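You operate a simulated robot arm through the tools that you are given. There is no shell and no other tool.

You are at the controls of a simulated two-armed robot. One attempt, no reset.

JOB
Fetch the small blue plug and set it on top of the green filter on the top of the rear bench. Take the steel cap from the top of the rear bench and leave it on top of the orange pad there. Open the drawer of the rear bench, fetch the small green plug and set it in the inside of the drawer of the rear bench, then shut the drawer. Take the yellow elbow and leave it on the shelf under the pale bench. Close the glazed door. Pick up the green clamp with one hand, pass it to the other hand and put it on the shelf under the pale bench. Open the drawer of the pump stand. Do these in any order.

The check looks at the end state, three seconds after you hand in, the way a careful person would. Anything else that was tipped, shoved, dropped, spilled or broken makes it a failure. Lids that push on must go on centred and level and be pressed home; caps that screw on are set level and turned clockwise until they are tight.

ROBOT AND FRAMES
Two 7-joint arms with fingered hands on one trunk, on a base that moves. Base frame: it is fixed to the floor where the robot stands at the start and does not move with it; the origin is under the middle of the robot, x ahead of it, y to its left, z up; the surface under the hand at the start is at about z = 900. Units: mm, rad, N and s.
The left shoulder is at the start at [80, 241, 1467], the right one opposite. Each reaches about 1128 mm from its shoulder. Places, roughly: drawer of the pump stand [-9900, 1600, 600]; drawer of the rear bench [500, -200, 700]; glazed door [-16800, -700, 1000]; green clamp (4x3x12 cm) [-15500, 1900, 1000]; green filter (6x6x12 cm) [800, -200, 1000]; inside of the drawer of the rear bench [600, -200, 700]; orange pad (10x7x4 cm) [600, 300, 900]; shelf under the pale bench [-15400, 1800, 200]; small blue plug (3x3x3 cm) [700, 200, 900]; small green plug (3x3x3 cm) [500, 100, 900]; steel cap [750, 0, 1000]; yellow elbow (15x15x6 cm) [-16800, 1200, 900]. Payload 4.9 kg a hand.
The TCP of each hand is the grasp point between the finger pads, 32 mm short of the fingertips. In the tool frame z runs along the fingers and y along their closing line. The gripper opens to 200 mm; its body begins 89 mm behind the TCP. The gripper is a hand of 4 fingers: y runs from the thumb to the fingers, the wrist lies at [0, 0, -267] in the tool frame.
Orientation is told as [roll, pitch, yaw] about the base's x, y, z axes, in that order, counted from this pose: with the fingers straight down and closing along the base's y, the tool's x points along the base's -x, its y along +y and its z along -z.

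CONTROLS
- The arms move only by the tool apply_moves. It takes "left_commands", "right_commands" or both (then of equal length, played together; a hand with none holds still); each is a list of rows, each a list of 2 entries, a list of its own where there are three numbers: the turn, a rotation vector about the tool's x, y, z in rad, then the shift along the tool's x, y, z in mm. In form: [[[wx, wy, wz], [tx, ty, tz]], ...]. A call has 1 to 20 rows; each row is the pose to reach, as a shift and turn from the pose commanded when the call began, along the tool's axes at that moment. A row lasts 0.2 s, in which the tool goes at most 50 mm and 0.15 rad; a call with a longer step from one row to the next is refused whole. A pose out of reach is approached as far as the arm can. The call stops where the force on the tool passes 40 N (or 10 N more than at its start, if that is more) or the arm is blocked; 0.2 s more then pass. In this call time passes only in rows, and 0.2 s behind the last. It gives the time, the measured TCP pose, the force on the tool (base axes), the opening and the grip force at its end, in the units of the frame above (readings bear some noise), with the torque about the TCP (base axes, N m) and any sound that the robot's microphone picked up.
- Cameras (640 x 400 px; columns grow to the right, rows downward): "scene" is now at [89.6, -9, 1604.2]; the picture's right is [-0.03, -1.00, 0.00], its down [-0.89, 0.03, -0.45] and it looks along [0.45, -0.01, -0.89] (base axes); focal length 214 px, centre (320, 200). "left" rides on the left gripper at [-69, -69, -116] in its tool frame; the picture's right is [0.71, -0.71, 0.00], its down [0.54, 0.54, -0.64] and it looks along [0.45, 0.45, 0.77] (tool axes); focal length 226 px, centre (320, 200). "right" rides on the right gripper at [69, -69, -116] in its tool frame; the picture's right is [0.71, 0.71, 0.00], its down [-0.54, 0.54, -0.64] and it looks along [-0.45, 0.45, 0.77] (tool axes); focal length 226 px, centre (320, 200). There is no depth. A picture from a camera that has moved, and an enlarged one, comes with that camera's place and axes in the base frame and with its lens. The place of the scene camera against the robot may be out by one fixed shift of up to 12 mm in any direction.
- snapshot(camera): a new picture of that camera. It takes no simulated time.
- move_column(by): slides the trunk up (or, below 0, down) by that many mm; the arms and the scene camera ride with it, the base frame stays. It gives what a move gives, with no picture.
- base_move(legs): drives the robot by 1 to 6 legs, each [ahead, left, turn to the left] in mm, mm and rad, along the robot's own axes; the way and the turn of a leg run together, so that a leg with both is an arc; at most 1500 mm and 3.142 rad a leg. The arms and the cameras ride along, it lands a little off, and it stops where it bumps. It gives what a move gives.
- curl_fingers(finger1, finger2, finger3, thumb_bend, hand): sets how far each is bent, from 0 (flat) to 1 (curled in); at 0.3 the hand is open as for a grip, at 0.7 the pads meet at the TCP. One left out holds its place. A second passes; each finger stops where it meets its share of the squeeze, and holds until it gets a number again. It is the only way to open and close the hand. It gives what a move gives, with no picture; readings hold the bend of each and the force on the fingers (four entries, about 0 where the hand has none), thumb and palm.
- turn_head(pan, tilt): turns the head with the scene camera to pan (to the left, within 1.501 rad either way) and tilt (down, from -0.506 to 1.204), counted from straight ahead of the robot. It gives what a move gives.
- inspect(camera, box): a new picture of the part [left, top, right, bottom] of that camera's present view, enlarged. It takes no simulated time.
- hand_in(): hands the job in; it is judged then, once.

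Nothing tells you exact positions but the pictures and the camera data. Unless the task says otherwise, let go and move clear before handing in.

The tools are called after ">>>" as a command line: name --argument value ..., lists and objects as JSON in quotes. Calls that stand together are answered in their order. apply_moves: Moves the arms, as the interface text tells. Its arguments: {"type":"object","properties":{"left_commands":{"type":"array"},"right_commands":{"type":"array"}},"required":[]} The other tools are called the same way: move_column (by) moves the trunk up or down; curl_fingers (finger1, finger2, finger3, thumb_bend, hand) moves the fingers one by one; base_move (legs) drives the base; turn_head (pan, tilt) turns the head that bears the scene camera; snapshot (camera) takes a picture; inspect (camera, box) takes an enlarged picture of a part of a camera's view; hand_in () hands the job in.

At the start:

```text
time_s: 0.0
left_eef_pos: [612.1, 289.8, 1242.1]
left_tool_rot: [-0.001, 0.0, 0.001]
left_contact_force: [0.1, 0.3, 0.2]
left_moment: [0.02, 0.0, 0.03]
left_finger_gap: 200.0
left_grasp_force: 0.0
left_shape: jaw
left_bend: [0.3, 0.3, 0.3, 0.3]
left_finger forces: [0.0, 0.0, 0.0, 0.1, 0.0, 0.0]
right_eef_pos: [750.3, -310.2, 1185.1]
right_tool_rot: [0.0, 0.0, 0.001]
right_contact_force: [-0.2, 0.9, 0.7]
right_moment: [0.0, -0.02, -0.02]
right_finger_gap: 199.7
right_grasp_force: 0.0
right_shape: jaw
right_bend: [0.3, 0.3, 0.3, 0.3]
right_finger forces: [0.0, 0.1, 0.0, 0.0, 0.0, 0.0]
trunk travel left (down, up): [-375.0, 465.0]
robot x, y, heading: [-2.1, -2.5, 0.003]
head pan, tilt (commanded): [-0.028, 1.105]
```

scene: 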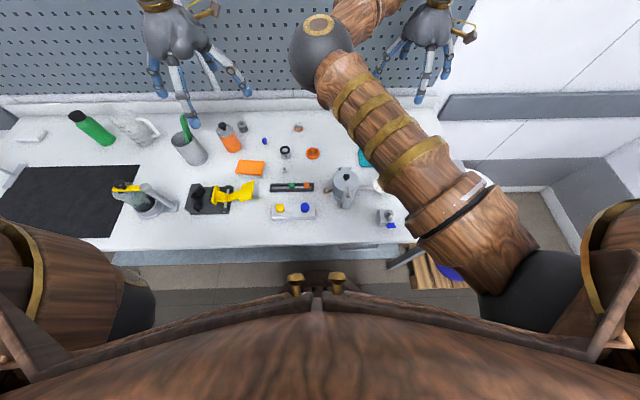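
right: 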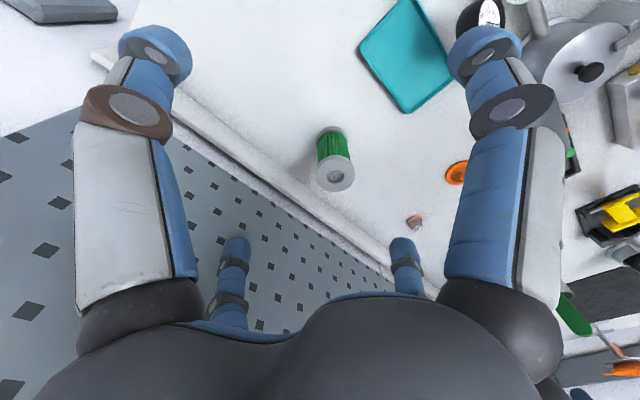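
left: 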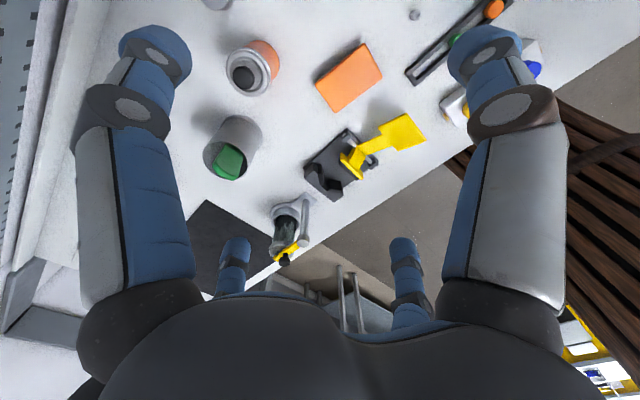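

I see the rear bench in front with many small items: an orange pad near (580, 270), small plugs, a cap-like thing and the green filter under the right hand. I will look closer at the scene before moving anything.

>>> inspect --camera "scene" --box '[200, 100, 420, 240]'

>>> inspect --camera "right" --box '[280, 60, 640, 285]'

>>> inspect --camera "left" --box '[200, 0, 560, 225]'

```text
2.86 times, centred on (310, 170) of scene
camera zoom: at [89.6, -9.0, 1604.2], right [-0.03, -1.0, 0.0], down [-0.89, 0.03, -0.45], along [0.45, -0.01, -0.89], focal length 613 px, centre (349, 286)
```

zoom: 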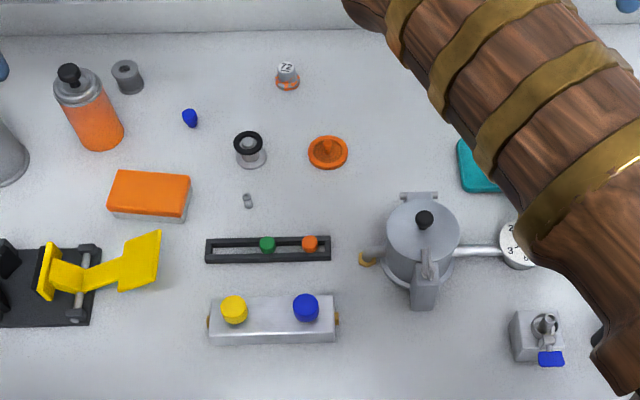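

```text
1.78 times, centred on (460, 172) of right
camera zoom: at [681.6, -380.3, 1300.8], right [-0.71, 0.71, 0.0], down [0.54, 0.54, 0.64], along [0.45, 0.45, -0.77], focal length 402 px, centre (71, 249)
```

zoom: 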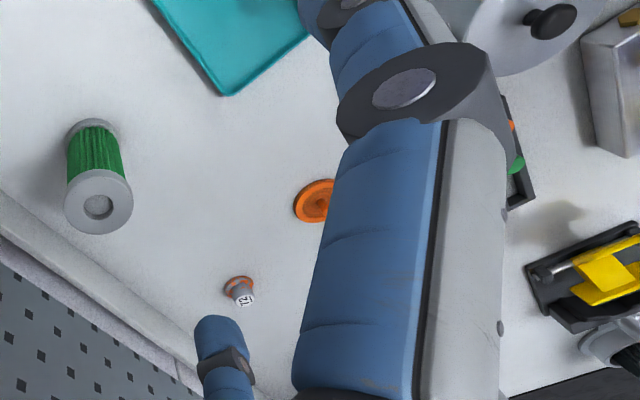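

```text
1.78 times, centred on (380, 112) of left
camera zoom: at [681.6, 220.8, 1357.9], right [-0.71, -0.71, 0.0], down [-0.54, 0.54, 0.64], along [-0.45, 0.45, -0.77], focal length 402 px, centre (213, 356)
```

zoom: 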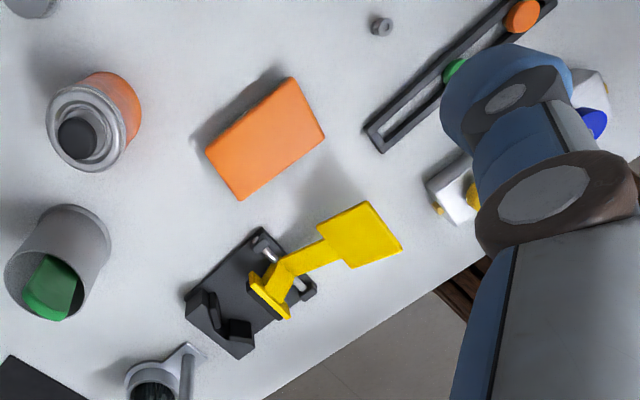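

The blue plug appears to be at about (720, 208), the green plug sits on a dark slotted bar near (500, 89), and the pad is near (570, 245). The right arm blocks part of the view, so I will test the finger closing in the air and look around with the head.

>>> curl_fingers --hand "right" --finger1 0.6 --finger2 0.6 --finger3 0.6 --thumb_bend 0.6

>>> snapshot --camera "right"

>>> snapshot --camera "scene"

```text
time_s: 1.0
left_eef_pos: [612.6, 288.3, 1240.8]
left_tool_rot: [0.001, 0.001, 0.0]
left_contact_force: [0.3, 0.5, 0.5]
left_moment: [-0.02, 0.02, 0.04]
left_finger_gap: 199.8
left_grasp_force: 0.0
left_shape: jaw
left_bend: [0.3, 0.3, 0.3, 0.3]
left_finger forces: [0.0, 0.1, 0.0, 0.0, 0.0, 0.0]
right_eef_pos: [749.9, -310.6, 1184.8]
right_tool_rot: [0.0, 0.0, 0.0]
right_contact_force: [-0.2, -0.8, -0.5]
right_moment: [0.03, 0.0, -0.03]
right_finger_gap: 33.6
right_grasp_force: 0.1
right_shape: fingers
right_bend: [0.6, 0.6, 0.6, 0.6]
right_finger forces: [0.0, 0.1, 0.0, 0.0, 0.1, 0.0]
trunk travel left (down, up): [-375.0, 465.0]
robot x, y, heading: [2.8, -1.9, 0.004]
head pan, tilt (commanded): [-0.028, 1.105]
```

```text
taken
camera right: at [681.6, -380.3, 1300.8], right [-0.71, 0.71, 0.0], down [0.54, 0.54, 0.64], along [0.45, 0.45, -0.77], focal length 226 px, centre (320, 200)
```

right: 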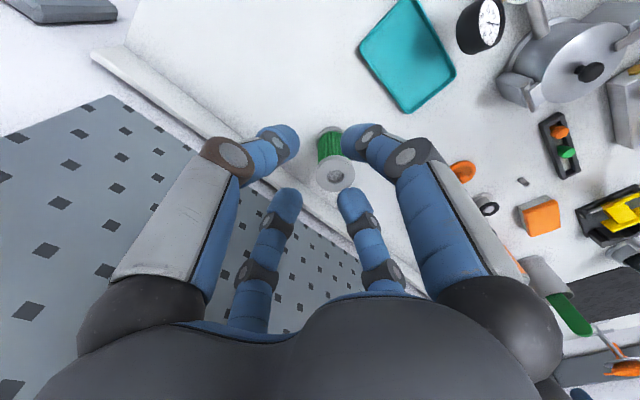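

```text
taken
camera scene: at [89.5, -9.1, 1604.2], right [-0.03, -1.0, 0.0], down [-0.89, 0.03, -0.45], along [0.45, -0.01, -0.89], focal length 214 px, centre (320, 200)
```

scene: 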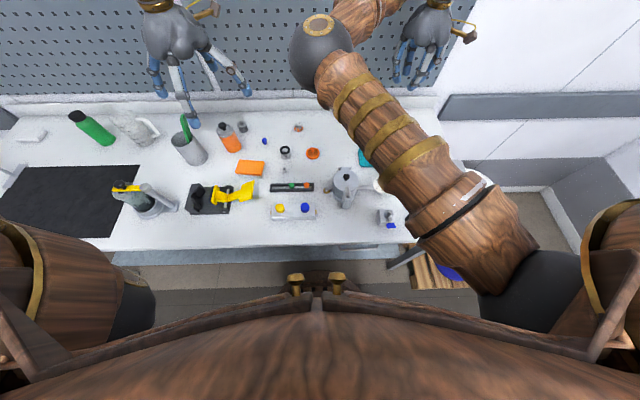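

The hand has four fingers in a cross (thumb at -y, the others at ±x and +y), with a gap of about 34 mm at bend 0.6. I will draw the right arm back out of the way to see the bench fully.

>>> apply_moves --right_commands '[[[0, 0, 0], [30, -30, -15]], [[0, 0, 0], [60, -60, -30]], [[0, 0, 0], [90, -90, -45]], [[0, 0, 0], [120, -120, -60]], [[0, 0, 0], [150, -150, -75]], [[0, 0, 0], [180, -180, -90]], [[0, 0, 0], [210, -210, -105]]]'

>>> snapshot --camera "scene"

>>> snapshot --camera "right"

```text
time_s: 2.6
left_eef_pos: [610.9, 288.5, 1242.5]
left_tool_rot: [0.001, 0.001, -0.002]
left_contact_force: [-0.3, -0.6, 0.6]
left_moment: [0.05, -0.05, -0.03]
left_finger_gap: 199.6
left_grasp_force: 0.1
left_shape: jaw
left_bend: [0.3, 0.3, 0.3, 0.3]
left_finger forces: [0.1, 0.1, 0.0, 0.0, 0.1, 0.0]
right_eef_pos: [541.0, -522.3, 1288.0]
right_tool_rot: [0.001, -0.001, 0.0]
right_contact_force: [0.0, -0.6, 0.5]
right_moment: [0.02, -0.02, 0.0]
right_finger_gap: 33.6
right_grasp_force: 0.0
right_shape: fingers
right_bend: [0.6, 0.6, 0.6, 0.6]
right_finger forces: [0.0, 0.0, 0.0, 0.0, 0.0, 0.1]
trunk travel left (down, up): [-375.0, 465.0]
robot x, y, heading: [-0.9, -3.9, 0.002]
head pan, tilt (commanded): [-0.028, 1.105]
```

```text
taken
camera scene: at [88.1, -10.9, 1604.3], right [-0.03, -1.0, 0.0], down [-0.89, 0.03, -0.45], along [0.45, -0.01, -0.89], focal length 214 px, centre (320, 200)
```

scene: 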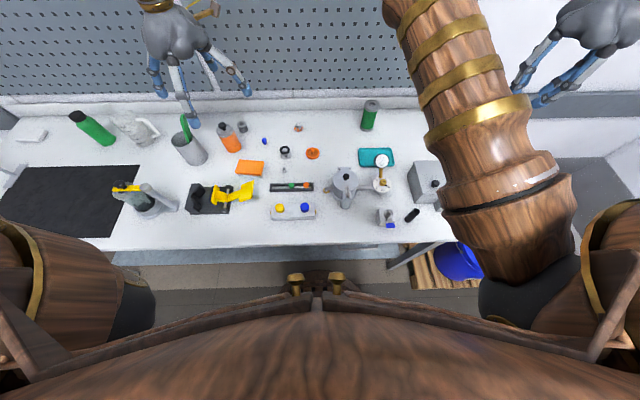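

```text
taken
camera right: at [472.0, -591.5, 1404.0], right [-0.71, 0.71, 0.0], down [0.54, 0.54, 0.64], along [0.46, 0.46, -0.76], focal length 226 px, centre (320, 200)
```

right: 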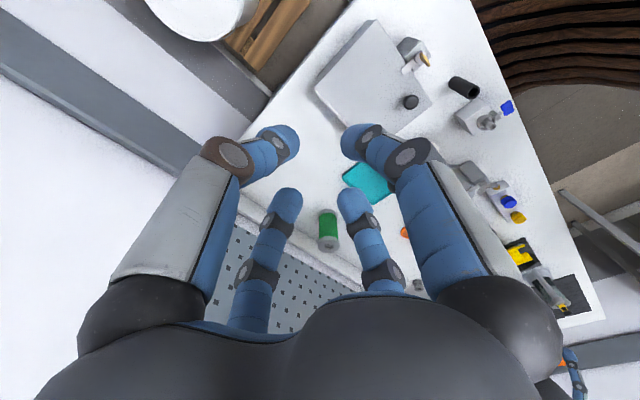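

>>> inspect --camera "scene" --box '[220, 90, 330, 160]'

>>> inspect --camera "scene" --box '[330, 90, 460, 230]'

>>> inspect --camera "scene" --box '[240, 160, 370, 240]'

>>> inspect --camera "scene" --box '[0, 90, 260, 250]'

```text
5.71 times, centred on (275, 125) of scene
camera zoom: at [88.1, -10.9, 1604.3], right [-0.03, -1.0, 0.0], down [-0.89, 0.03, -0.45], along [0.45, -0.01, -0.89], focal length 1226 px, centre (577, 629)
```

zoom: 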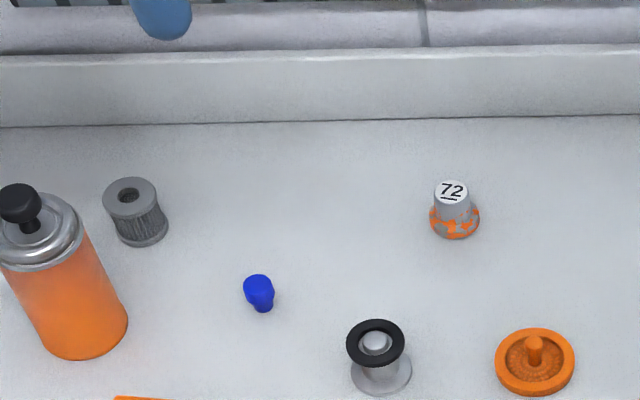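

```text
2.86 times, centred on (395, 160) of scene
camera zoom: at [88.1, -10.9, 1604.3], right [-0.03, -1.0, 0.0], down [-0.89, 0.03, -0.45], along [0.45, -0.01, -0.89], focal length 613 px, centre (106, 314)
```

zoom: 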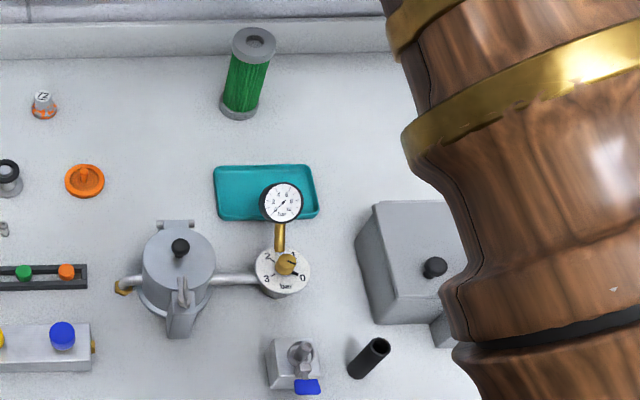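

```text
4.92 times, centred on (305, 200) of scene
camera zoom: at [88.1, -10.9, 1604.3], right [-0.03, -1.0, 0.0], down [-0.89, 0.03, -0.45], along [0.45, -0.01, -0.89], focal length 1056 px, centre (394, 200)
```

zoom: 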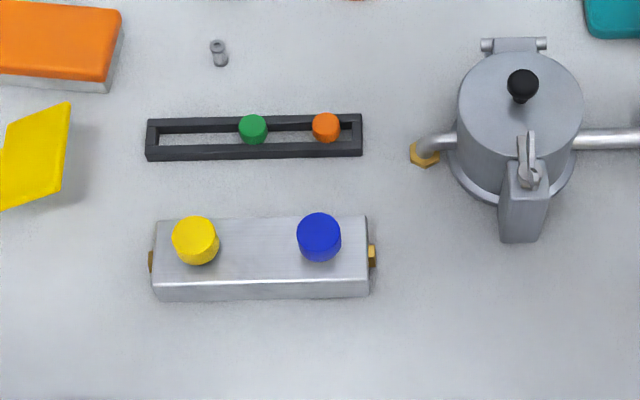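

```text
2.46 times, centred on (130, 170) of scene
camera zoom: at [88.1, -10.9, 1604.3], right [-0.03, -1.0, 0.0], down [-0.89, 0.03, -0.45], along [0.45, -0.01, -0.89], focal length 528 px, centre (788, 274)
```

zoom: 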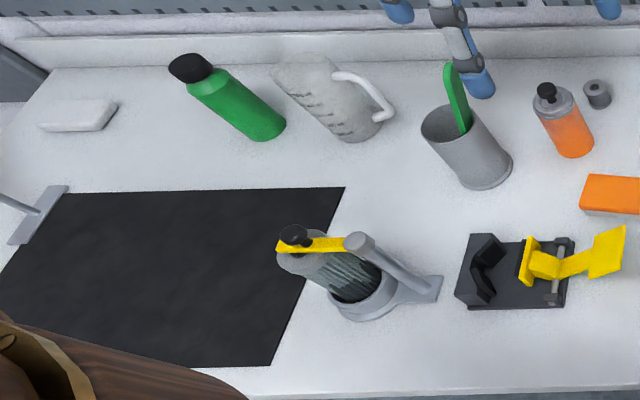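

The position given for the "steel cap" is only the bench itself, so I must pick it out by eye. I will open the right hand and carry its camera across for close views of the small grey items.

>>> curl_fingers --hand "right" --finger1 0.3 --finger2 0.3 --finger3 0.3 --thumb_bend 0.3

>>> apply_moves --right_commands '[[[0, 0, 0], [4, 47, 4]], [[0, 0, 0], [8, 94, 8]], [[0, 0, 0], [12, 141, 12]], [[0, 0, 0], [16, 188, 16]], [[0, 0, 0], [20, 235, 20]], [[0, 0, 0], [24, 282, 24]], [[0, 0, 0], [28, 329, 28]], [[0, 0, 0], [32, 376, 32]], [[0, 0, 0], [36, 423, 36]], [[0, 0, 0], [40, 470, 40]]]'

>>> snapshot --camera "right"

```text
time_s: 3.6
left_eef_pos: [612.2, 288.5, 1241.5]
left_tool_rot: [-0.001, 0.001, 0.001]
left_contact_force: [1.9, 0.2, -0.2]
left_moment: [0.01, 0.0, -0.04]
left_finger_gap: 199.8
left_grasp_force: 0.0
left_shape: jaw
left_bend: [0.3, 0.3, 0.3, 0.3]
left_finger forces: [0.0, 0.0, 0.0, 0.0, 0.1, 0.1]
right_eef_pos: [542.9, -519.4, 1287.9]
right_tool_rot: [0.001, 0.0, 0.001]
right_contact_force: [0.0, -0.8, -0.6]
right_moment: [0.01, -0.01, 0.01]
right_finger_gap: 139.7
right_grasp_force: 0.0
right_shape: fingers
right_bend: [0.3, 0.3, 0.3, 0.3]
right_finger forces: [0.1, 0.0, 0.0, 0.0, 0.1, 0.0]
trunk travel left (down, up): [-375.0, 465.0]
robot x, y, heading: [0.9, -2.3, -0.003]
head pan, tilt (commanded): [-0.028, 1.105]
```

```text
time_s: 6.0
left_eef_pos: [612.8, 287.7, 1241.8]
left_tool_rot: [0.0, 0.001, -0.004]
left_contact_force: [-0.4, 0.1, 0.5]
left_moment: [-0.04, 0.01, 0.05]
left_finger_gap: 199.9
left_grasp_force: 0.1
left_shape: jaw
left_bend: [0.3, 0.3, 0.3, 0.3]
left_finger forces: [0.0, 0.1, 0.0, 0.1, 0.1, 0.1]
right_eef_pos: [514.4, -85.2, 1253.1]
right_tool_rot: [0.027, 0.001, -0.088]
right_contact_force: [0.1, 0.7, -0.1]
right_moment: [-0.01, 0.01, 0.03]
right_finger_gap: 139.8
right_grasp_force: 0.1
right_shape: fingers
right_bend: [0.3, 0.3, 0.3, 0.3]
right_finger forces: [0.0, 0.0, 0.0, 0.0, 0.0, 0.0]
trunk travel left (down, up): [-375.0, 465.0]
robot x, y, heading: [-1.4, 3.5, 0.0]
head pan, tilt (commanded): [-0.028, 1.105]
stopped in row 10 (right hand): the arm was blocked; the commanded pose is now the measured one
```

```text
taken
camera right: at [438.7, -151.5, 1366.6], right [-0.64, 0.77, 0.02], down [0.59, 0.47, 0.66], along [0.49, 0.43, -0.75], focal length 226 px, centre (320, 200)
```

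right: 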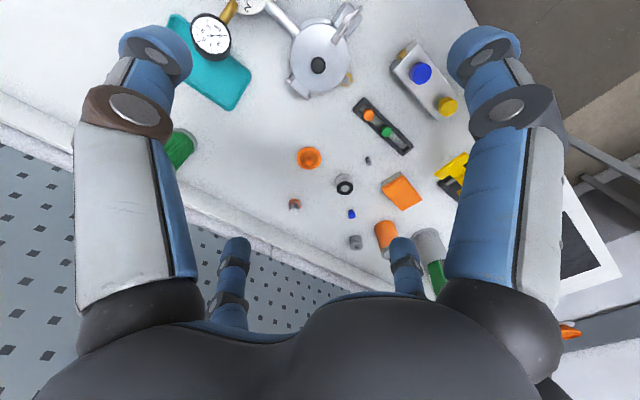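

The right arm reached a limit at the end of that sweep, but the camera now has the small items centred. I will zoom in on them.

>>> inspect --camera "right" --box '[270, 130, 430, 230]'

>>> inspect --camera "right" --box '[270, 175, 370, 255]'

>>> inspect --camera "right" --box '[340, 40, 480, 160]'

>>> inspect --camera "right" --box '[150, 0, 370, 130]'

```text
4.00 times, centred on (350, 180) of right
camera zoom: at [438.7, -151.5, 1366.6], right [-0.64, 0.77, 0.02], down [0.59, 0.47, 0.66], along [0.49, 0.43, -0.75], focal length 904 px, centre (200, 280)
```

zoom: 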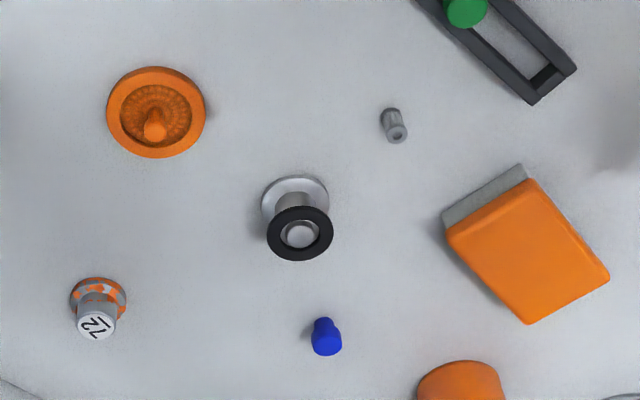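

```text
5.00 times, centred on (320, 215) of right
camera zoom: at [438.7, -151.5, 1366.6], right [-0.64, 0.77, 0.02], down [0.59, 0.47, 0.66], along [0.49, 0.43, -0.75], focal length 1130 px, centre (320, 125)
```

zoom: 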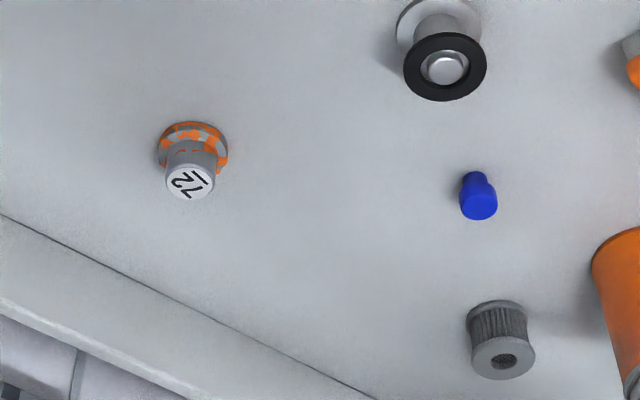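

```text
3.33 times, centred on (410, 100) of right
camera zoom: at [438.7, -151.5, 1366.6], right [-0.64, 0.77, 0.02], down [0.59, 0.47, 0.66], along [0.49, 0.43, -0.75], focal length 754 px, centre (20, 533)
```

zoom: 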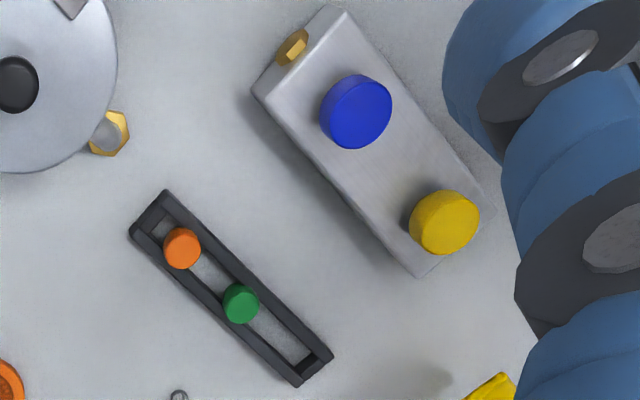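

```text
2.91 times, centred on (260, 65) of right
camera zoom: at [438.7, -151.5, 1366.6], right [-0.64, 0.77, 0.02], down [0.59, 0.47, 0.66], along [0.49, 0.43, -0.75], focal length 658 px, centre (494, 593)
```

zoom: 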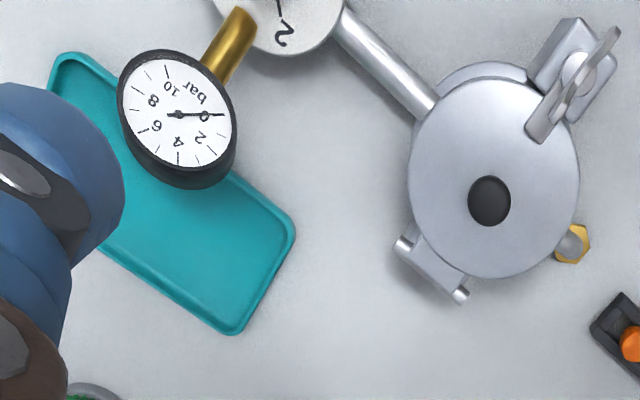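

The inspection seems to be a true optical zoom, so I will look at each candidate with tight boxes.

>>> inspect --camera "right" --box '[280, 190, 312, 212]'

>>> inspect --camera "right" --box '[328, 170, 360, 200]'

>>> inspect --camera "right" --box '[356, 150, 380, 170]'

>>> inspect --camera "right" --box '[340, 205, 375, 255]'

>>> inspect --camera "right" --box '[290, 140, 330, 175]'

```text
16.00 times, centred on (296, 201) of right
camera zoom: at [438.7, -151.5, 1366.6], right [-0.64, 0.77, 0.02], down [0.59, 0.47, 0.66], along [0.49, 0.43, -0.75], focal length 3617 px, centre (704, 184)
```

zoom: 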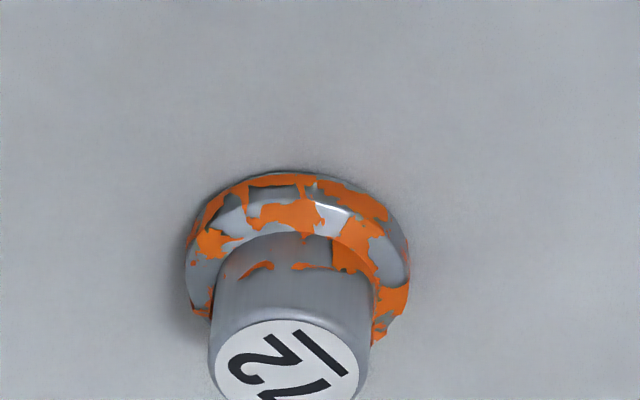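

```text
13.33 times, centred on (344, 185) of right
camera zoom: at [438.7, -151.5, 1366.6], right [-0.64, 0.77, 0.02], down [0.59, 0.47, 0.66], along [0.49, 0.43, -0.75], focal length 3014 px, centre (0, 400)
```

zoom: 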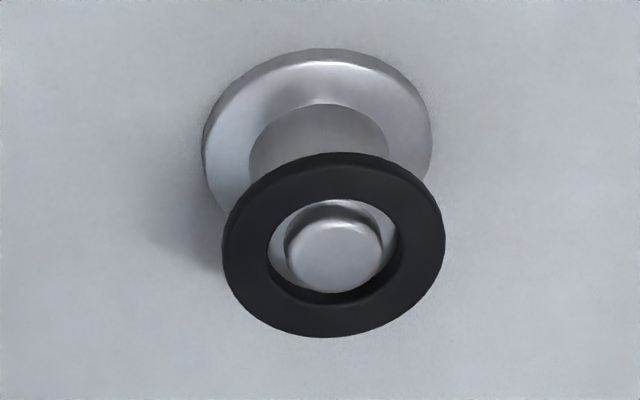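

```text
16.00 times, centred on (368, 160) of right
camera zoom: at [438.7, -151.5, 1366.6], right [-0.64, 0.77, 0.02], down [0.59, 0.47, 0.66], along [0.49, 0.43, -0.75], focal length 3617 px, centre (-448, 840)
```

zoom: 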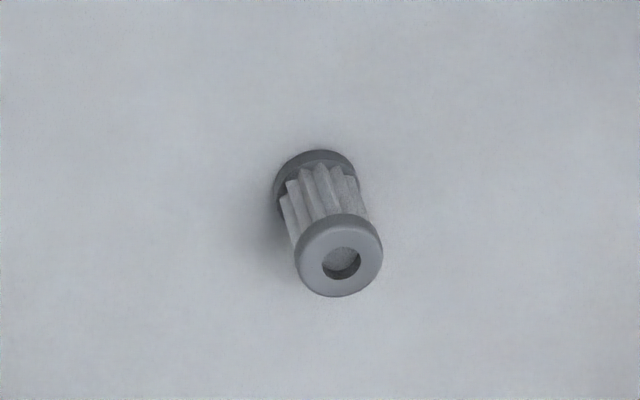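

```text
8.00 times, centred on (358, 230) of right
camera zoom: at [438.7, -151.5, 1366.6], right [-0.64, 0.77, 0.02], down [0.59, 0.47, 0.66], along [0.49, 0.43, -0.75], focal length 1808 px, centre (20, -40)
```

zoom: 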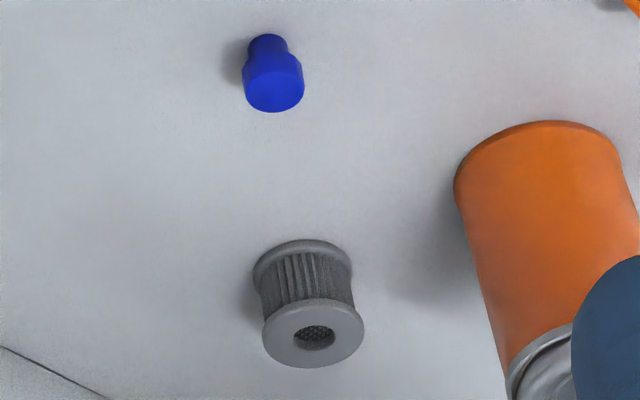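

```text
11.43 times, centred on (310, 158) of right
camera zoom: at [438.7, -151.5, 1366.6], right [-0.64, 0.77, 0.02], down [0.59, 0.47, 0.66], along [0.49, 0.43, -0.75], focal length 2584 px, centre (434, 686)
```

zoom: 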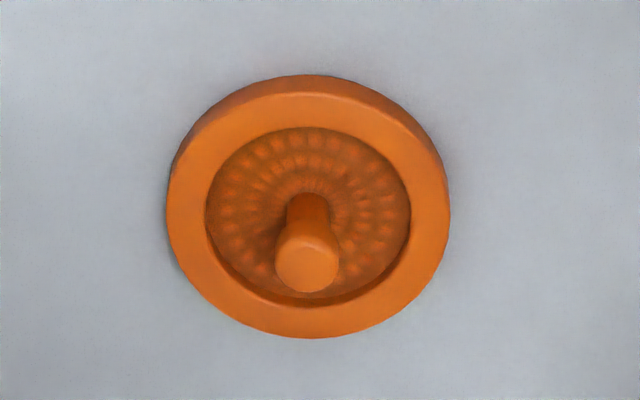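

Two candidates remain: the flanged grey cap marked "72" with worn orange paint, and the steel spool-like item with a black ring. I will tilt the right hand forward to get a lower side view of both.

>>> apply_moves --right_commands '[[[0, -0.14, 0], [10, -10, 5]], [[0, -0.28, 0], [20, -20, 15]], [[0, -0.42, 0], [30, -30, 30]], [[0, -0.56, 0], [40, -40, 50]], [[0, -0.7, 0], [45, -45, 70]], [[0, -0.8, 0], [45, -50, 90]]]'

>>> snapshot --camera "right"

```text
time_s: 6.7
left_eef_pos: [613.6, 287.8, 1241.3]
left_tool_rot: [0.001, 0.001, -0.003]
left_contact_force: [-0.3, 0.4, 0.0]
left_moment: [0.04, 0.0, -0.02]
left_finger_gap: 199.9
left_grasp_force: 0.0
left_shape: jaw
left_bend: [0.3, 0.3, 0.3, 0.3]
left_finger forces: [0.0, 0.0, 0.0, 0.0, 0.1, 0.1]
right_eef_pos: [505.7, -178.0, 1233.9]
right_tool_rot: [0.048, -0.319, -0.281]
right_contact_force: [0.8, 0.0, 0.3]
right_moment: [-0.01, 0.0, 0.02]
right_finger_gap: 140.2
right_grasp_force: 0.1
right_shape: fingers
right_bend: [0.3, 0.3, 0.3, 0.3]
right_finger forces: [0.0, 0.0, 0.1, 0.1, 0.0, 0.0]
trunk travel left (down, up): [-375.0, 465.0]
robot x, y, heading: [1.0, 3.2, -0.001]
head pan, tilt (commanded): [-0.028, 1.105]
stopped in row 3 (right hand): the arm was blocked; the commanded pose is now the measured one
```

```text
taken
camera right: at [388.9, -221.8, 1319.5], right [-0.46, 0.87, -0.19], down [0.44, 0.41, 0.8], along [0.78, 0.28, -0.56], focal length 226 px, centre (320, 200)
```

right: 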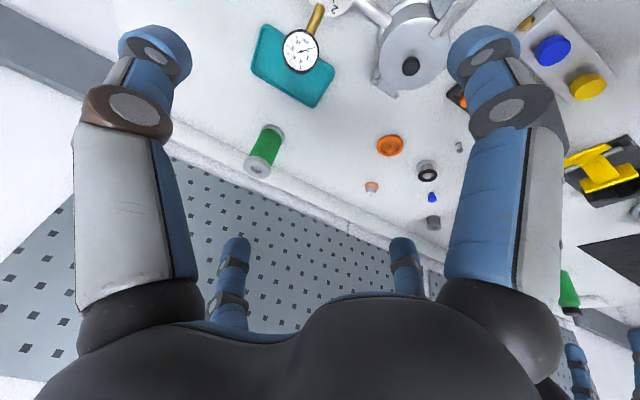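

>>> inspect --camera "right" --box '[410, 150, 450, 190]'

>>> inspect --camera "right" --box '[355, 170, 390, 205]'

>>> inspect --camera "right" --box '[240, 110, 300, 190]'

```text
10.00 times, centred on (430, 170) of right
camera zoom: at [388.9, -221.8, 1319.5], right [-0.46, 0.87, -0.19], down [0.44, 0.41, 0.8], along [0.78, 0.28, -0.56], focal length 2261 px, centre (-780, 500)
```

zoom: 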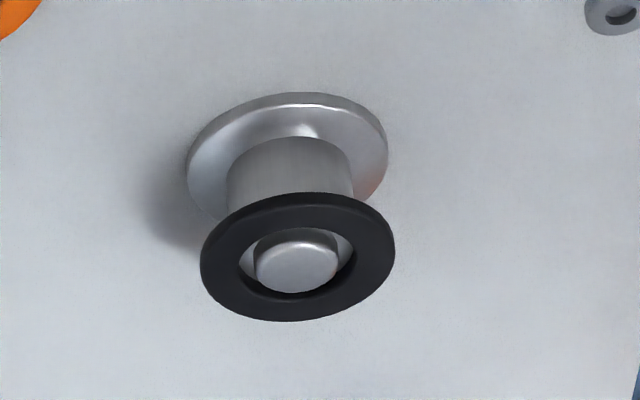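

```text
11.43 times, centred on (372, 188) of right
camera zoom: at [388.9, -221.8, 1319.5], right [-0.46, 0.87, -0.19], down [0.44, 0.41, 0.8], along [0.78, 0.28, -0.56], focal length 2584 px, centre (-280, 343)
```

zoom: 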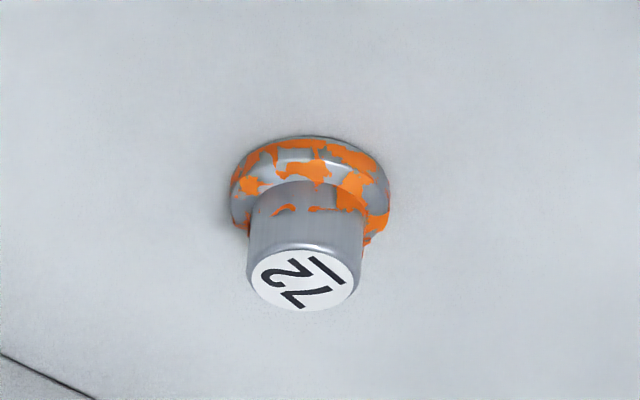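

```text
5.00 times, centred on (270, 150) of right
camera zoom: at [388.9, -221.8, 1319.5], right [-0.46, 0.87, -0.19], down [0.44, 0.41, 0.8], along [0.78, 0.28, -0.56], focal length 1130 px, centre (570, 450)
```

zoom: 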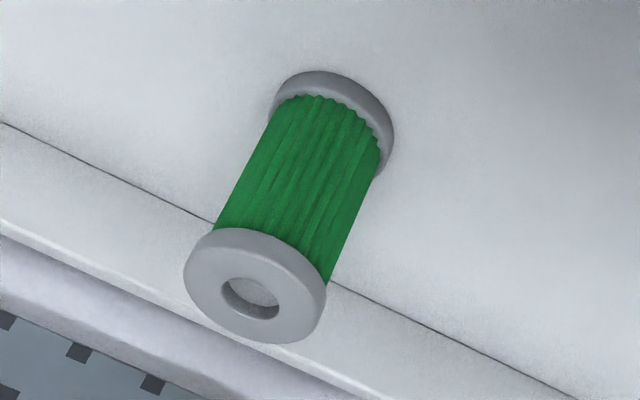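

I take the "72" flanged cap (grey steel under flaking orange paint, about (790, 65)) as the steel cap. Next I retract the right hand a little, and test the left hand's finger shape as seen from the scene camera.

>>> curl_fingers --hand "left" --finger1 0.62 --finger2 0.62 --finger3 0.0 --thumb_bend 0.62

>>> inspect --camera "scene" --box '[110, 0, 270, 140]'

>>> snapshot --camera "left"

```text
time_s: 7.7
left_eef_pos: [612.6, 286.5, 1240.9]
left_tool_rot: [0.0, 0.0, -0.004]
left_contact_force: [-0.4, 0.2, 1.4]
left_moment: [0.02, 0.03, 0.02]
left_finger_gap: 26.3
left_grasp_force: 0.0
left_shape: fingers
left_bend: [0.62, 0.62, 0.01, 0.62]
left_finger forces: [0.0, 0.1, 0.0, 0.1, 0.0, 0.1]
right_eef_pos: [506.2, -177.6, 1234.4]
right_tool_rot: [0.046, -0.317, -0.282]
right_contact_force: [0.0, -0.5, -1.1]
right_moment: [-0.01, 0.0, 0.0]
right_finger_gap: 140.2
right_grasp_force: 0.1
right_shape: fingers
right_bend: [0.3, 0.3, 0.3, 0.3]
right_finger forces: [0.1, 0.0, 0.1, 0.0, 0.0, 0.1]
trunk travel left (down, up): [-375.0, 465.0]
robot x, y, heading: [-2.2, -1.1, 0.001]
head pan, tilt (commanded): [-0.028, 1.105]
```

```text
2.86 times, centred on (190, 70) of scene
camera zoom: at [89.4, -9.5, 1604.2], right [-0.03, -1.0, 0.0], down [-0.89, 0.03, -0.45], along [0.45, -0.01, -0.89], focal length 613 px, centre (691, 571)
```

zoom: 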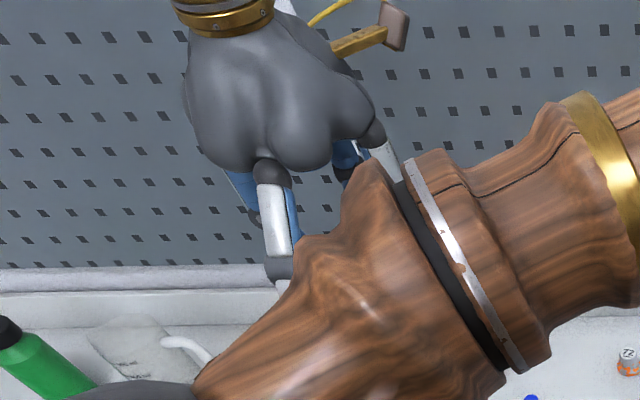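

```text
taken
camera left: at [681.6, 218.8, 1358.0], right [-0.71, -0.71, 0.0], down [-0.54, 0.54, 0.64], along [-0.45, 0.46, -0.77], focal length 226 px, centre (320, 200)
```

left: 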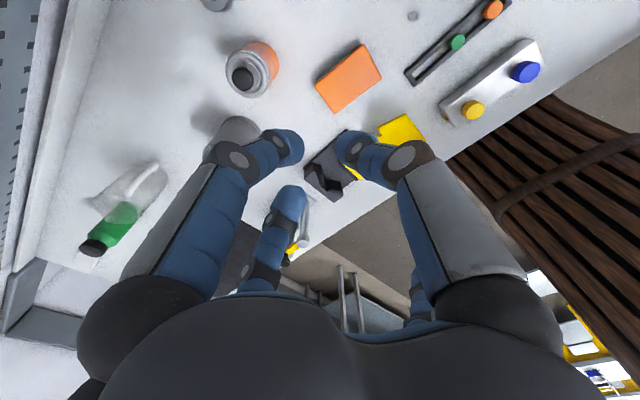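

The right arm's elbow swings far across to the left when its hand comes to the middle, so I will return it to the right side before working.

>>> apply_moves --right_commands '[[[0, 0.14, 0], [0, -40, 0]], [[0, 0.28, 0.1], [0, -80, 0]], [[0, 0.31, 0.24], [0, -120, 0]], [[0, 0.31, 0.28], [0, -165, 0]], [[0, 0.31, 0.28], [0, -210, 0]], [[0, 0.31, 0.28], [0, -255, 0]], [[0, 0.31, 0.28], [0, -300, 0]]]'

>>> snapshot --camera "scene"

>>> inspect --camera "scene" --box '[110, 0, 270, 140]'

```text
refused: row 2 steps farther than a row can; nothing moved
```

```text
taken
camera scene: at [89.4, -9.5, 1604.2], right [-0.03, -1.0, 0.0], down [-0.89, 0.03, -0.45], along [0.45, -0.01, -0.89], focal length 214 px, centre (320, 200)
```

scene: 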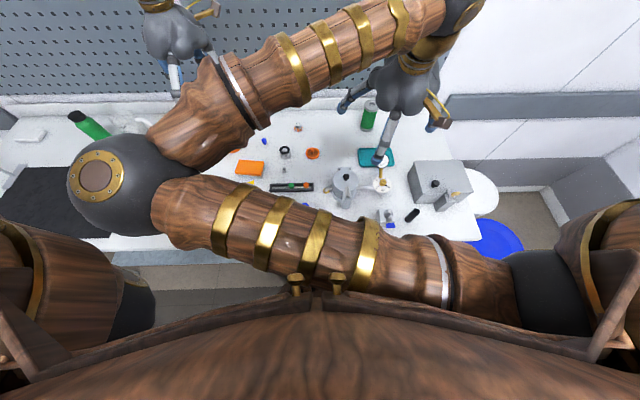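

```text
2.86 times, centred on (190, 70) of scene
camera zoom: at [89.4, -9.5, 1604.2], right [-0.03, -1.0, 0.0], down [-0.89, 0.03, -0.45], along [0.45, -0.01, -0.89], focal length 613 px, centre (691, 571)
```

zoom: 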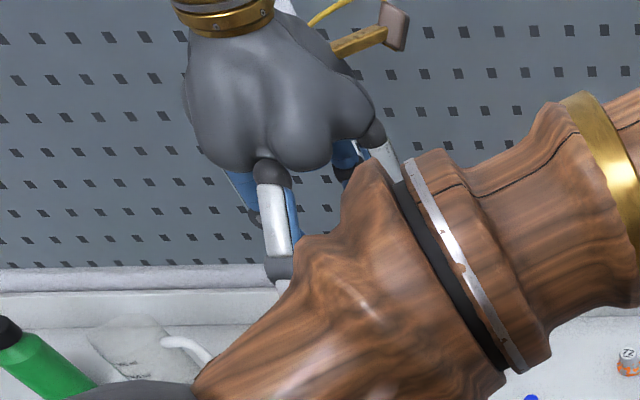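

>>> apply_moves --right_commands '[[[0, 0.08, -0.068], [-17, -40, -1]], [[0, 0.163, -0.136], [-35, -80, -3]], [[0, 0.244, -0.204], [-52, -120, -4]], [[0.003, 0.326, -0.273], [-70, -160, -5]], [[0.003, 0.326, -0.273], [-87, -200, -7]], [[0.003, 0.326, -0.273], [-105, -240, -8]], [[0.003, 0.326, -0.273], [-122, -280, -9]], [[0.003, 0.326, -0.273], [-139, -320, -11]]]'

>>> snapshot --camera "scene"

>>> inspect --camera "scene" --box '[110, 0, 270, 140]'

```text
time_s: 9.5
left_eef_pos: [613.3, 285.4, 1241.8]
left_tool_rot: [0.003, -0.002, -0.002]
left_contact_force: [-0.2, -1.0, 0.5]
left_moment: [0.06, 0.03, -0.01]
left_finger_gap: 26.5
left_grasp_force: 0.1
left_shape: fingers
left_bend: [0.62, 0.62, 0.01, 0.62]
left_finger forces: [0.0, 0.0, 0.0, 0.1, 0.0, 0.0]
right_eef_pos: [544.5, -525.9, 1274.0]
right_tool_rot: [0.002, 0.002, -0.001]
right_contact_force: [0.4, -0.8, 0.2]
right_moment: [0.06, -0.02, 0.0]
right_finger_gap: 140.2
right_grasp_force: 0.0
right_shape: fingers
right_bend: [0.3, 0.3, 0.3, 0.3]
right_finger forces: [0.0, 0.0, 0.0, 0.1, 0.1, 0.0]
trunk travel left (down, up): [-375.0, 465.0]
robot x, y, heading: [-3.2, 0.0, -0.002]
head pan, tilt (commanded): [-0.028, 1.105]
```

```text
taken
camera scene: at [89.8, -12.6, 1604.2], right [-0.03, -1.0, 0.0], down [-0.89, 0.03, -0.45], along [0.45, -0.01, -0.89], focal length 214 px, centre (320, 200)
```

scene: 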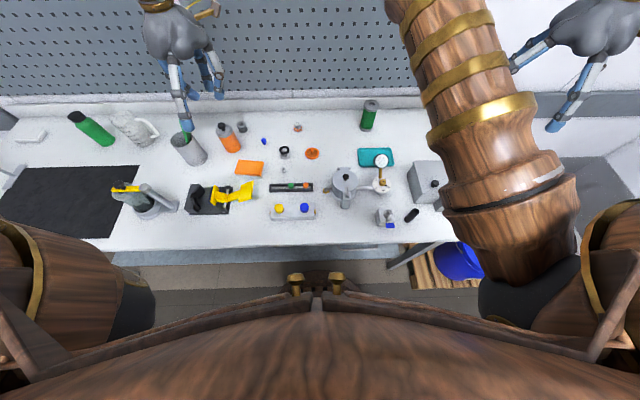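

```text
2.86 times, centred on (190, 70) of scene
camera zoom: at [89.8, -12.6, 1604.2], right [-0.03, -1.0, 0.0], down [-0.89, 0.03, -0.45], along [0.45, -0.01, -0.89], focal length 613 px, centre (691, 571)
```

zoom: 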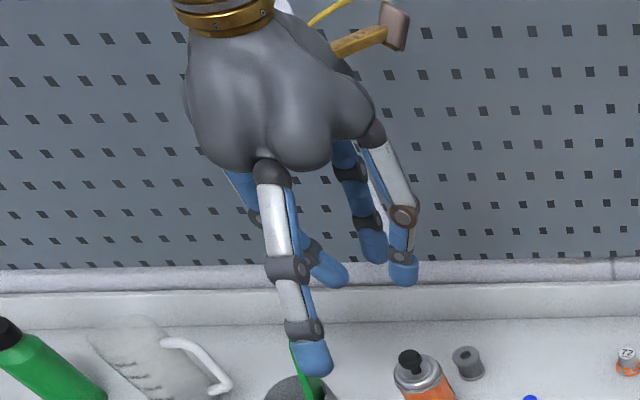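

The fingers close as a four-point claw, and a flat finger hangs lower than the others. I plan to strafe the base 400 mm to the left so the right arm can work the whole bench, so I first raise and retract the left hand and look at the floor.

>>> curl_fingers --hand "left" --finger1 0.6 --finger2 0.6 --finger3 0.6 --thumb_bend 0.6

>>> apply_moves --left_commands '[[[0, 0, 0], [30, 20, -20]], [[0, 0, 0], [60, 40, -40]], [[0, 0, 0], [90, 60, -60]], [[0, 0, 0], [120, 80, -80]], [[0, 0, 0], [150, 100, -100]]]'

>>> turn_head --pan 1.1 --tilt 0.9

>>> snapshot --camera "scene"

```text
time_s: 10.5
left_eef_pos: [612.8, 288.4, 1241.0]
left_tool_rot: [0.001, -0.001, -0.002]
left_contact_force: [0.8, 0.3, 0.5]
left_moment: [0.0, -0.03, 0.02]
left_finger_gap: 32.7
left_grasp_force: 0.0
left_shape: fingers
left_bend: [0.6, 0.6, 0.6, 0.6]
left_finger forces: [0.0, 0.0, 0.0, 0.0, 0.0, 0.0]
right_eef_pos: [543.6, -522.6, 1274.4]
right_tool_rot: [-0.003, 0.005, -0.001]
right_contact_force: [-0.1, -0.2, 0.1]
right_moment: [-0.01, -0.01, -0.01]
right_finger_gap: 140.0
right_grasp_force: 0.1
right_shape: fingers
right_bend: [0.3, 0.3, 0.3, 0.3]
right_finger forces: [0.0, 0.1, 0.0, 0.1, 0.0, 0.0]
trunk travel left (down, up): [-375.0, 465.0]
robot x, y, heading: [-2.0, 2.2, -0.001]
head pan, tilt (commanded): [-0.028, 1.105]
```

```text
time_s: 11.7
left_eef_pos: [459.3, 388.5, 1343.8]
left_tool_rot: [0.0, -0.001, -0.004]
left_contact_force: [0.2, 1.0, 0.4]
left_moment: [-0.04, -0.01, 0.01]
left_finger_gap: 33.1
left_grasp_force: 0.0
left_shape: fingers
left_bend: [0.6, 0.6, 0.6, 0.6]
left_finger forces: [0.1, 0.0, 0.0, 0.1, 0.1, 0.0]
right_eef_pos: [542.5, -521.7, 1276.8]
right_tool_rot: [-0.003, 0.002, 0.0]
right_contact_force: [-0.9, 0.0, -0.1]
right_moment: [-0.06, -0.04, 0.0]
right_finger_gap: 140.0
right_grasp_force: 0.1
right_shape: fingers
right_bend: [0.3, 0.3, 0.3, 0.3]
right_finger forces: [0.1, 0.1, 0.0, 0.1, 0.0, 0.0]
trunk travel left (down, up): [-375.0, 465.0]
robot x, y, heading: [1.5, 1.0, -0.006]
head pan, tilt (commanded): [-0.028, 1.105]
```

```text
time_s: 13.1
left_eef_pos: [461.4, 387.9, 1341.8]
left_tool_rot: [0.0, 0.001, -0.001]
left_contact_force: [-0.5, 0.2, -0.1]
left_moment: [-0.03, -0.01, 0.03]
left_finger_gap: 32.8
left_grasp_force: 0.0
left_shape: fingers
left_bend: [0.6, 0.6, 0.6, 0.6]
left_finger forces: [0.0, 0.0, 0.1, 0.0, 0.1, 0.1]
right_eef_pos: [543.4, -522.5, 1274.0]
right_tool_rot: [-0.003, 0.004, 0.0]
right_contact_force: [0.1, -0.1, 0.2]
right_moment: [0.0, 0.02, 0.04]
right_finger_gap: 140.3
right_grasp_force: 0.1
right_shape: fingers
right_bend: [0.3, 0.3, 0.3, 0.3]
right_finger forces: [0.0, 0.0, 0.1, 0.1, 0.1, 0.0]
trunk travel left (down, up): [-375.0, 465.0]
robot x, y, heading: [0.4, 4.0, 0.002]
head pan, tilt (commanded): [1.1, 0.901]
```

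```text
taken
camera scene: at [61.2, 59.7, 1618.4], right [0.89, -0.46, 0.0], down [-0.36, -0.7, -0.62], along [0.28, 0.55, -0.78], focal length 214 px, centre (320, 200)
```

scene: 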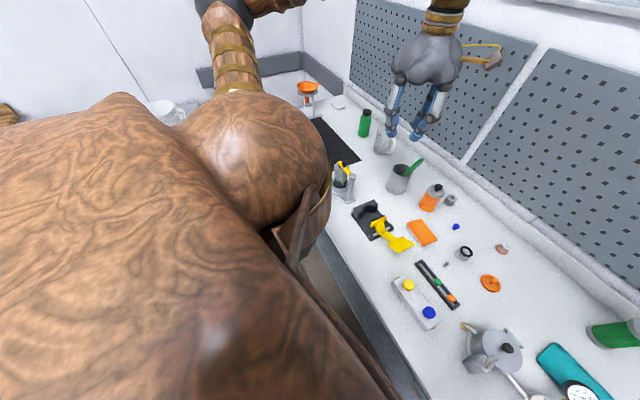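

>>> turn_head --pan 1.5 --tilt 0.5

>>> snapshot --camera "scene"

>>> snapshot --camera "left"

```text
time_s: 13.9
left_eef_pos: [462.6, 386.7, 1343.3]
left_tool_rot: [-0.001, 0.001, -0.001]
left_contact_force: [0.2, 0.6, 0.2]
left_moment: [0.01, 0.01, -0.01]
left_finger_gap: 32.8
left_grasp_force: 0.0
left_shape: fingers
left_bend: [0.6, 0.6, 0.6, 0.6]
left_finger forces: [0.1, 0.1, 0.1, 0.0, 0.1, 0.0]
right_eef_pos: [543.1, -522.3, 1274.8]
right_tool_rot: [-0.003, 0.004, 0.0]
right_contact_force: [-0.1, 0.0, 0.2]
right_moment: [0.04, 0.01, -0.01]
right_finger_gap: 140.0
right_grasp_force: 0.1
right_shape: fingers
right_bend: [0.3, 0.3, 0.3, 0.3]
right_finger forces: [0.1, 0.1, 0.0, 0.1, 0.0, 0.0]
trunk travel left (down, up): [-375.0, 465.0]
robot x, y, heading: [4.7, -0.1, -0.002]
head pan, tilt (commanded): [1.499, 0.499]
```

```text
taken
camera scene: at [33.4, 83.2, 1652.2], right [1.0, -0.07, 0.0], down [-0.04, -0.48, -0.88], along [0.06, 0.88, -0.48], focal length 214 px, centre (320, 200)
```

scene: 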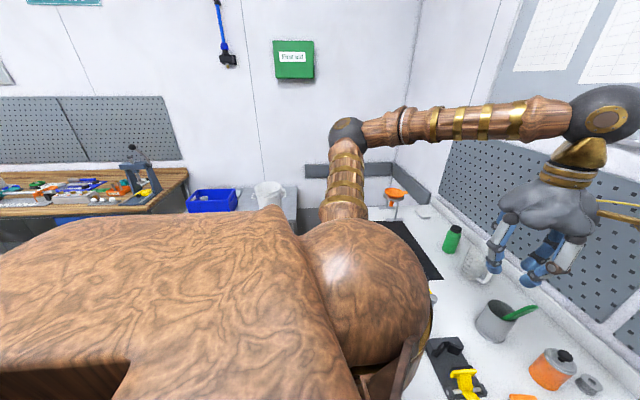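

```text
taken
camera left: at [530.9, 319.4, 1458.4], right [-0.71, -0.71, 0.0], down [-0.54, 0.54, 0.64], along [-0.45, 0.46, -0.77], focal length 226 px, centre (320, 200)
```

left: 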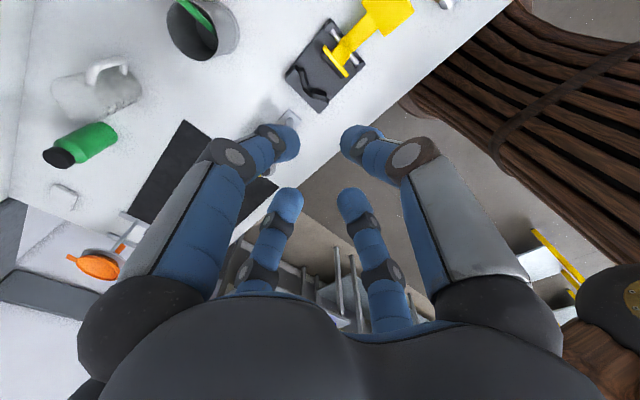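

The way to the left looks clear for a few hundred millimetres (a rack and side table stand further away). I will strafe left in two steps and check.

>>> base_move --legs '[[0, 200, 0]]'

>>> snapshot --camera "left"

>>> snapshot --camera "scene"

```text
time_s: 15.5
left_eef_pos: [463.1, 582.9, 1343.2]
left_tool_rot: [0.002, 0.0, -0.005]
left_contact_force: [0.6, -0.6, 0.1]
left_moment: [0.09, 0.01, -0.05]
left_finger_gap: 33.0
left_grasp_force: 0.1
left_shape: fingers
left_bend: [0.6, 0.6, 0.6, 0.6]
left_finger forces: [0.0, 0.0, 0.1, 0.0, 0.0, 0.1]
right_eef_pos: [541.5, -327.2, 1273.2]
right_tool_rot: [0.002, 0.004, -0.003]
right_contact_force: [0.2, -0.8, -0.2]
right_moment: [0.07, 0.01, 0.0]
right_finger_gap: 140.0
right_grasp_force: 0.1
right_shape: fingers
right_bend: [0.3, 0.3, 0.3, 0.3]
right_finger forces: [0.0, 0.0, 0.0, 0.1, 0.1, 0.0]
trunk travel left (down, up): [-375.0, 465.0]
robot x, y, heading: [0.1, 201.3, -0.004]
head pan, tilt (commanded): [1.499, 0.499]
```

```text
taken
camera left: at [531.9, 515.1, 1459.4], right [-0.71, -0.7, 0.0], down [-0.54, 0.54, 0.64], along [-0.45, 0.46, -0.76], focal length 226 px, centre (320, 200)
```

left: 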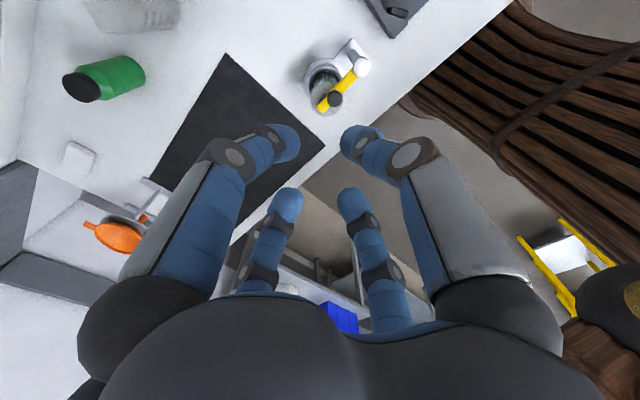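

```text
taken
camera scene: at [34.0, 279.9, 1652.5], right [1.0, -0.08, 0.0], down [-0.04, -0.48, -0.88], along [0.07, 0.88, -0.48], focal length 214 px, centre (320, 200)
```

scene: 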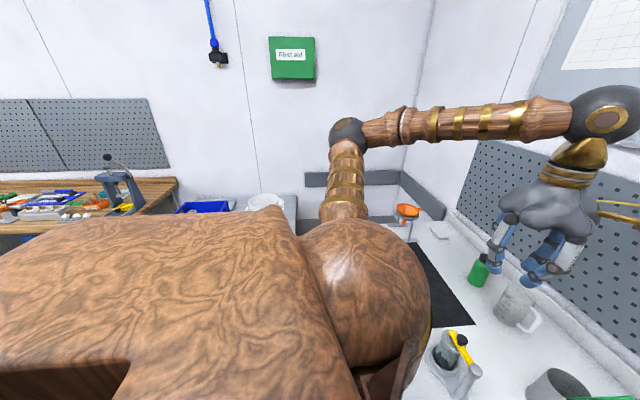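

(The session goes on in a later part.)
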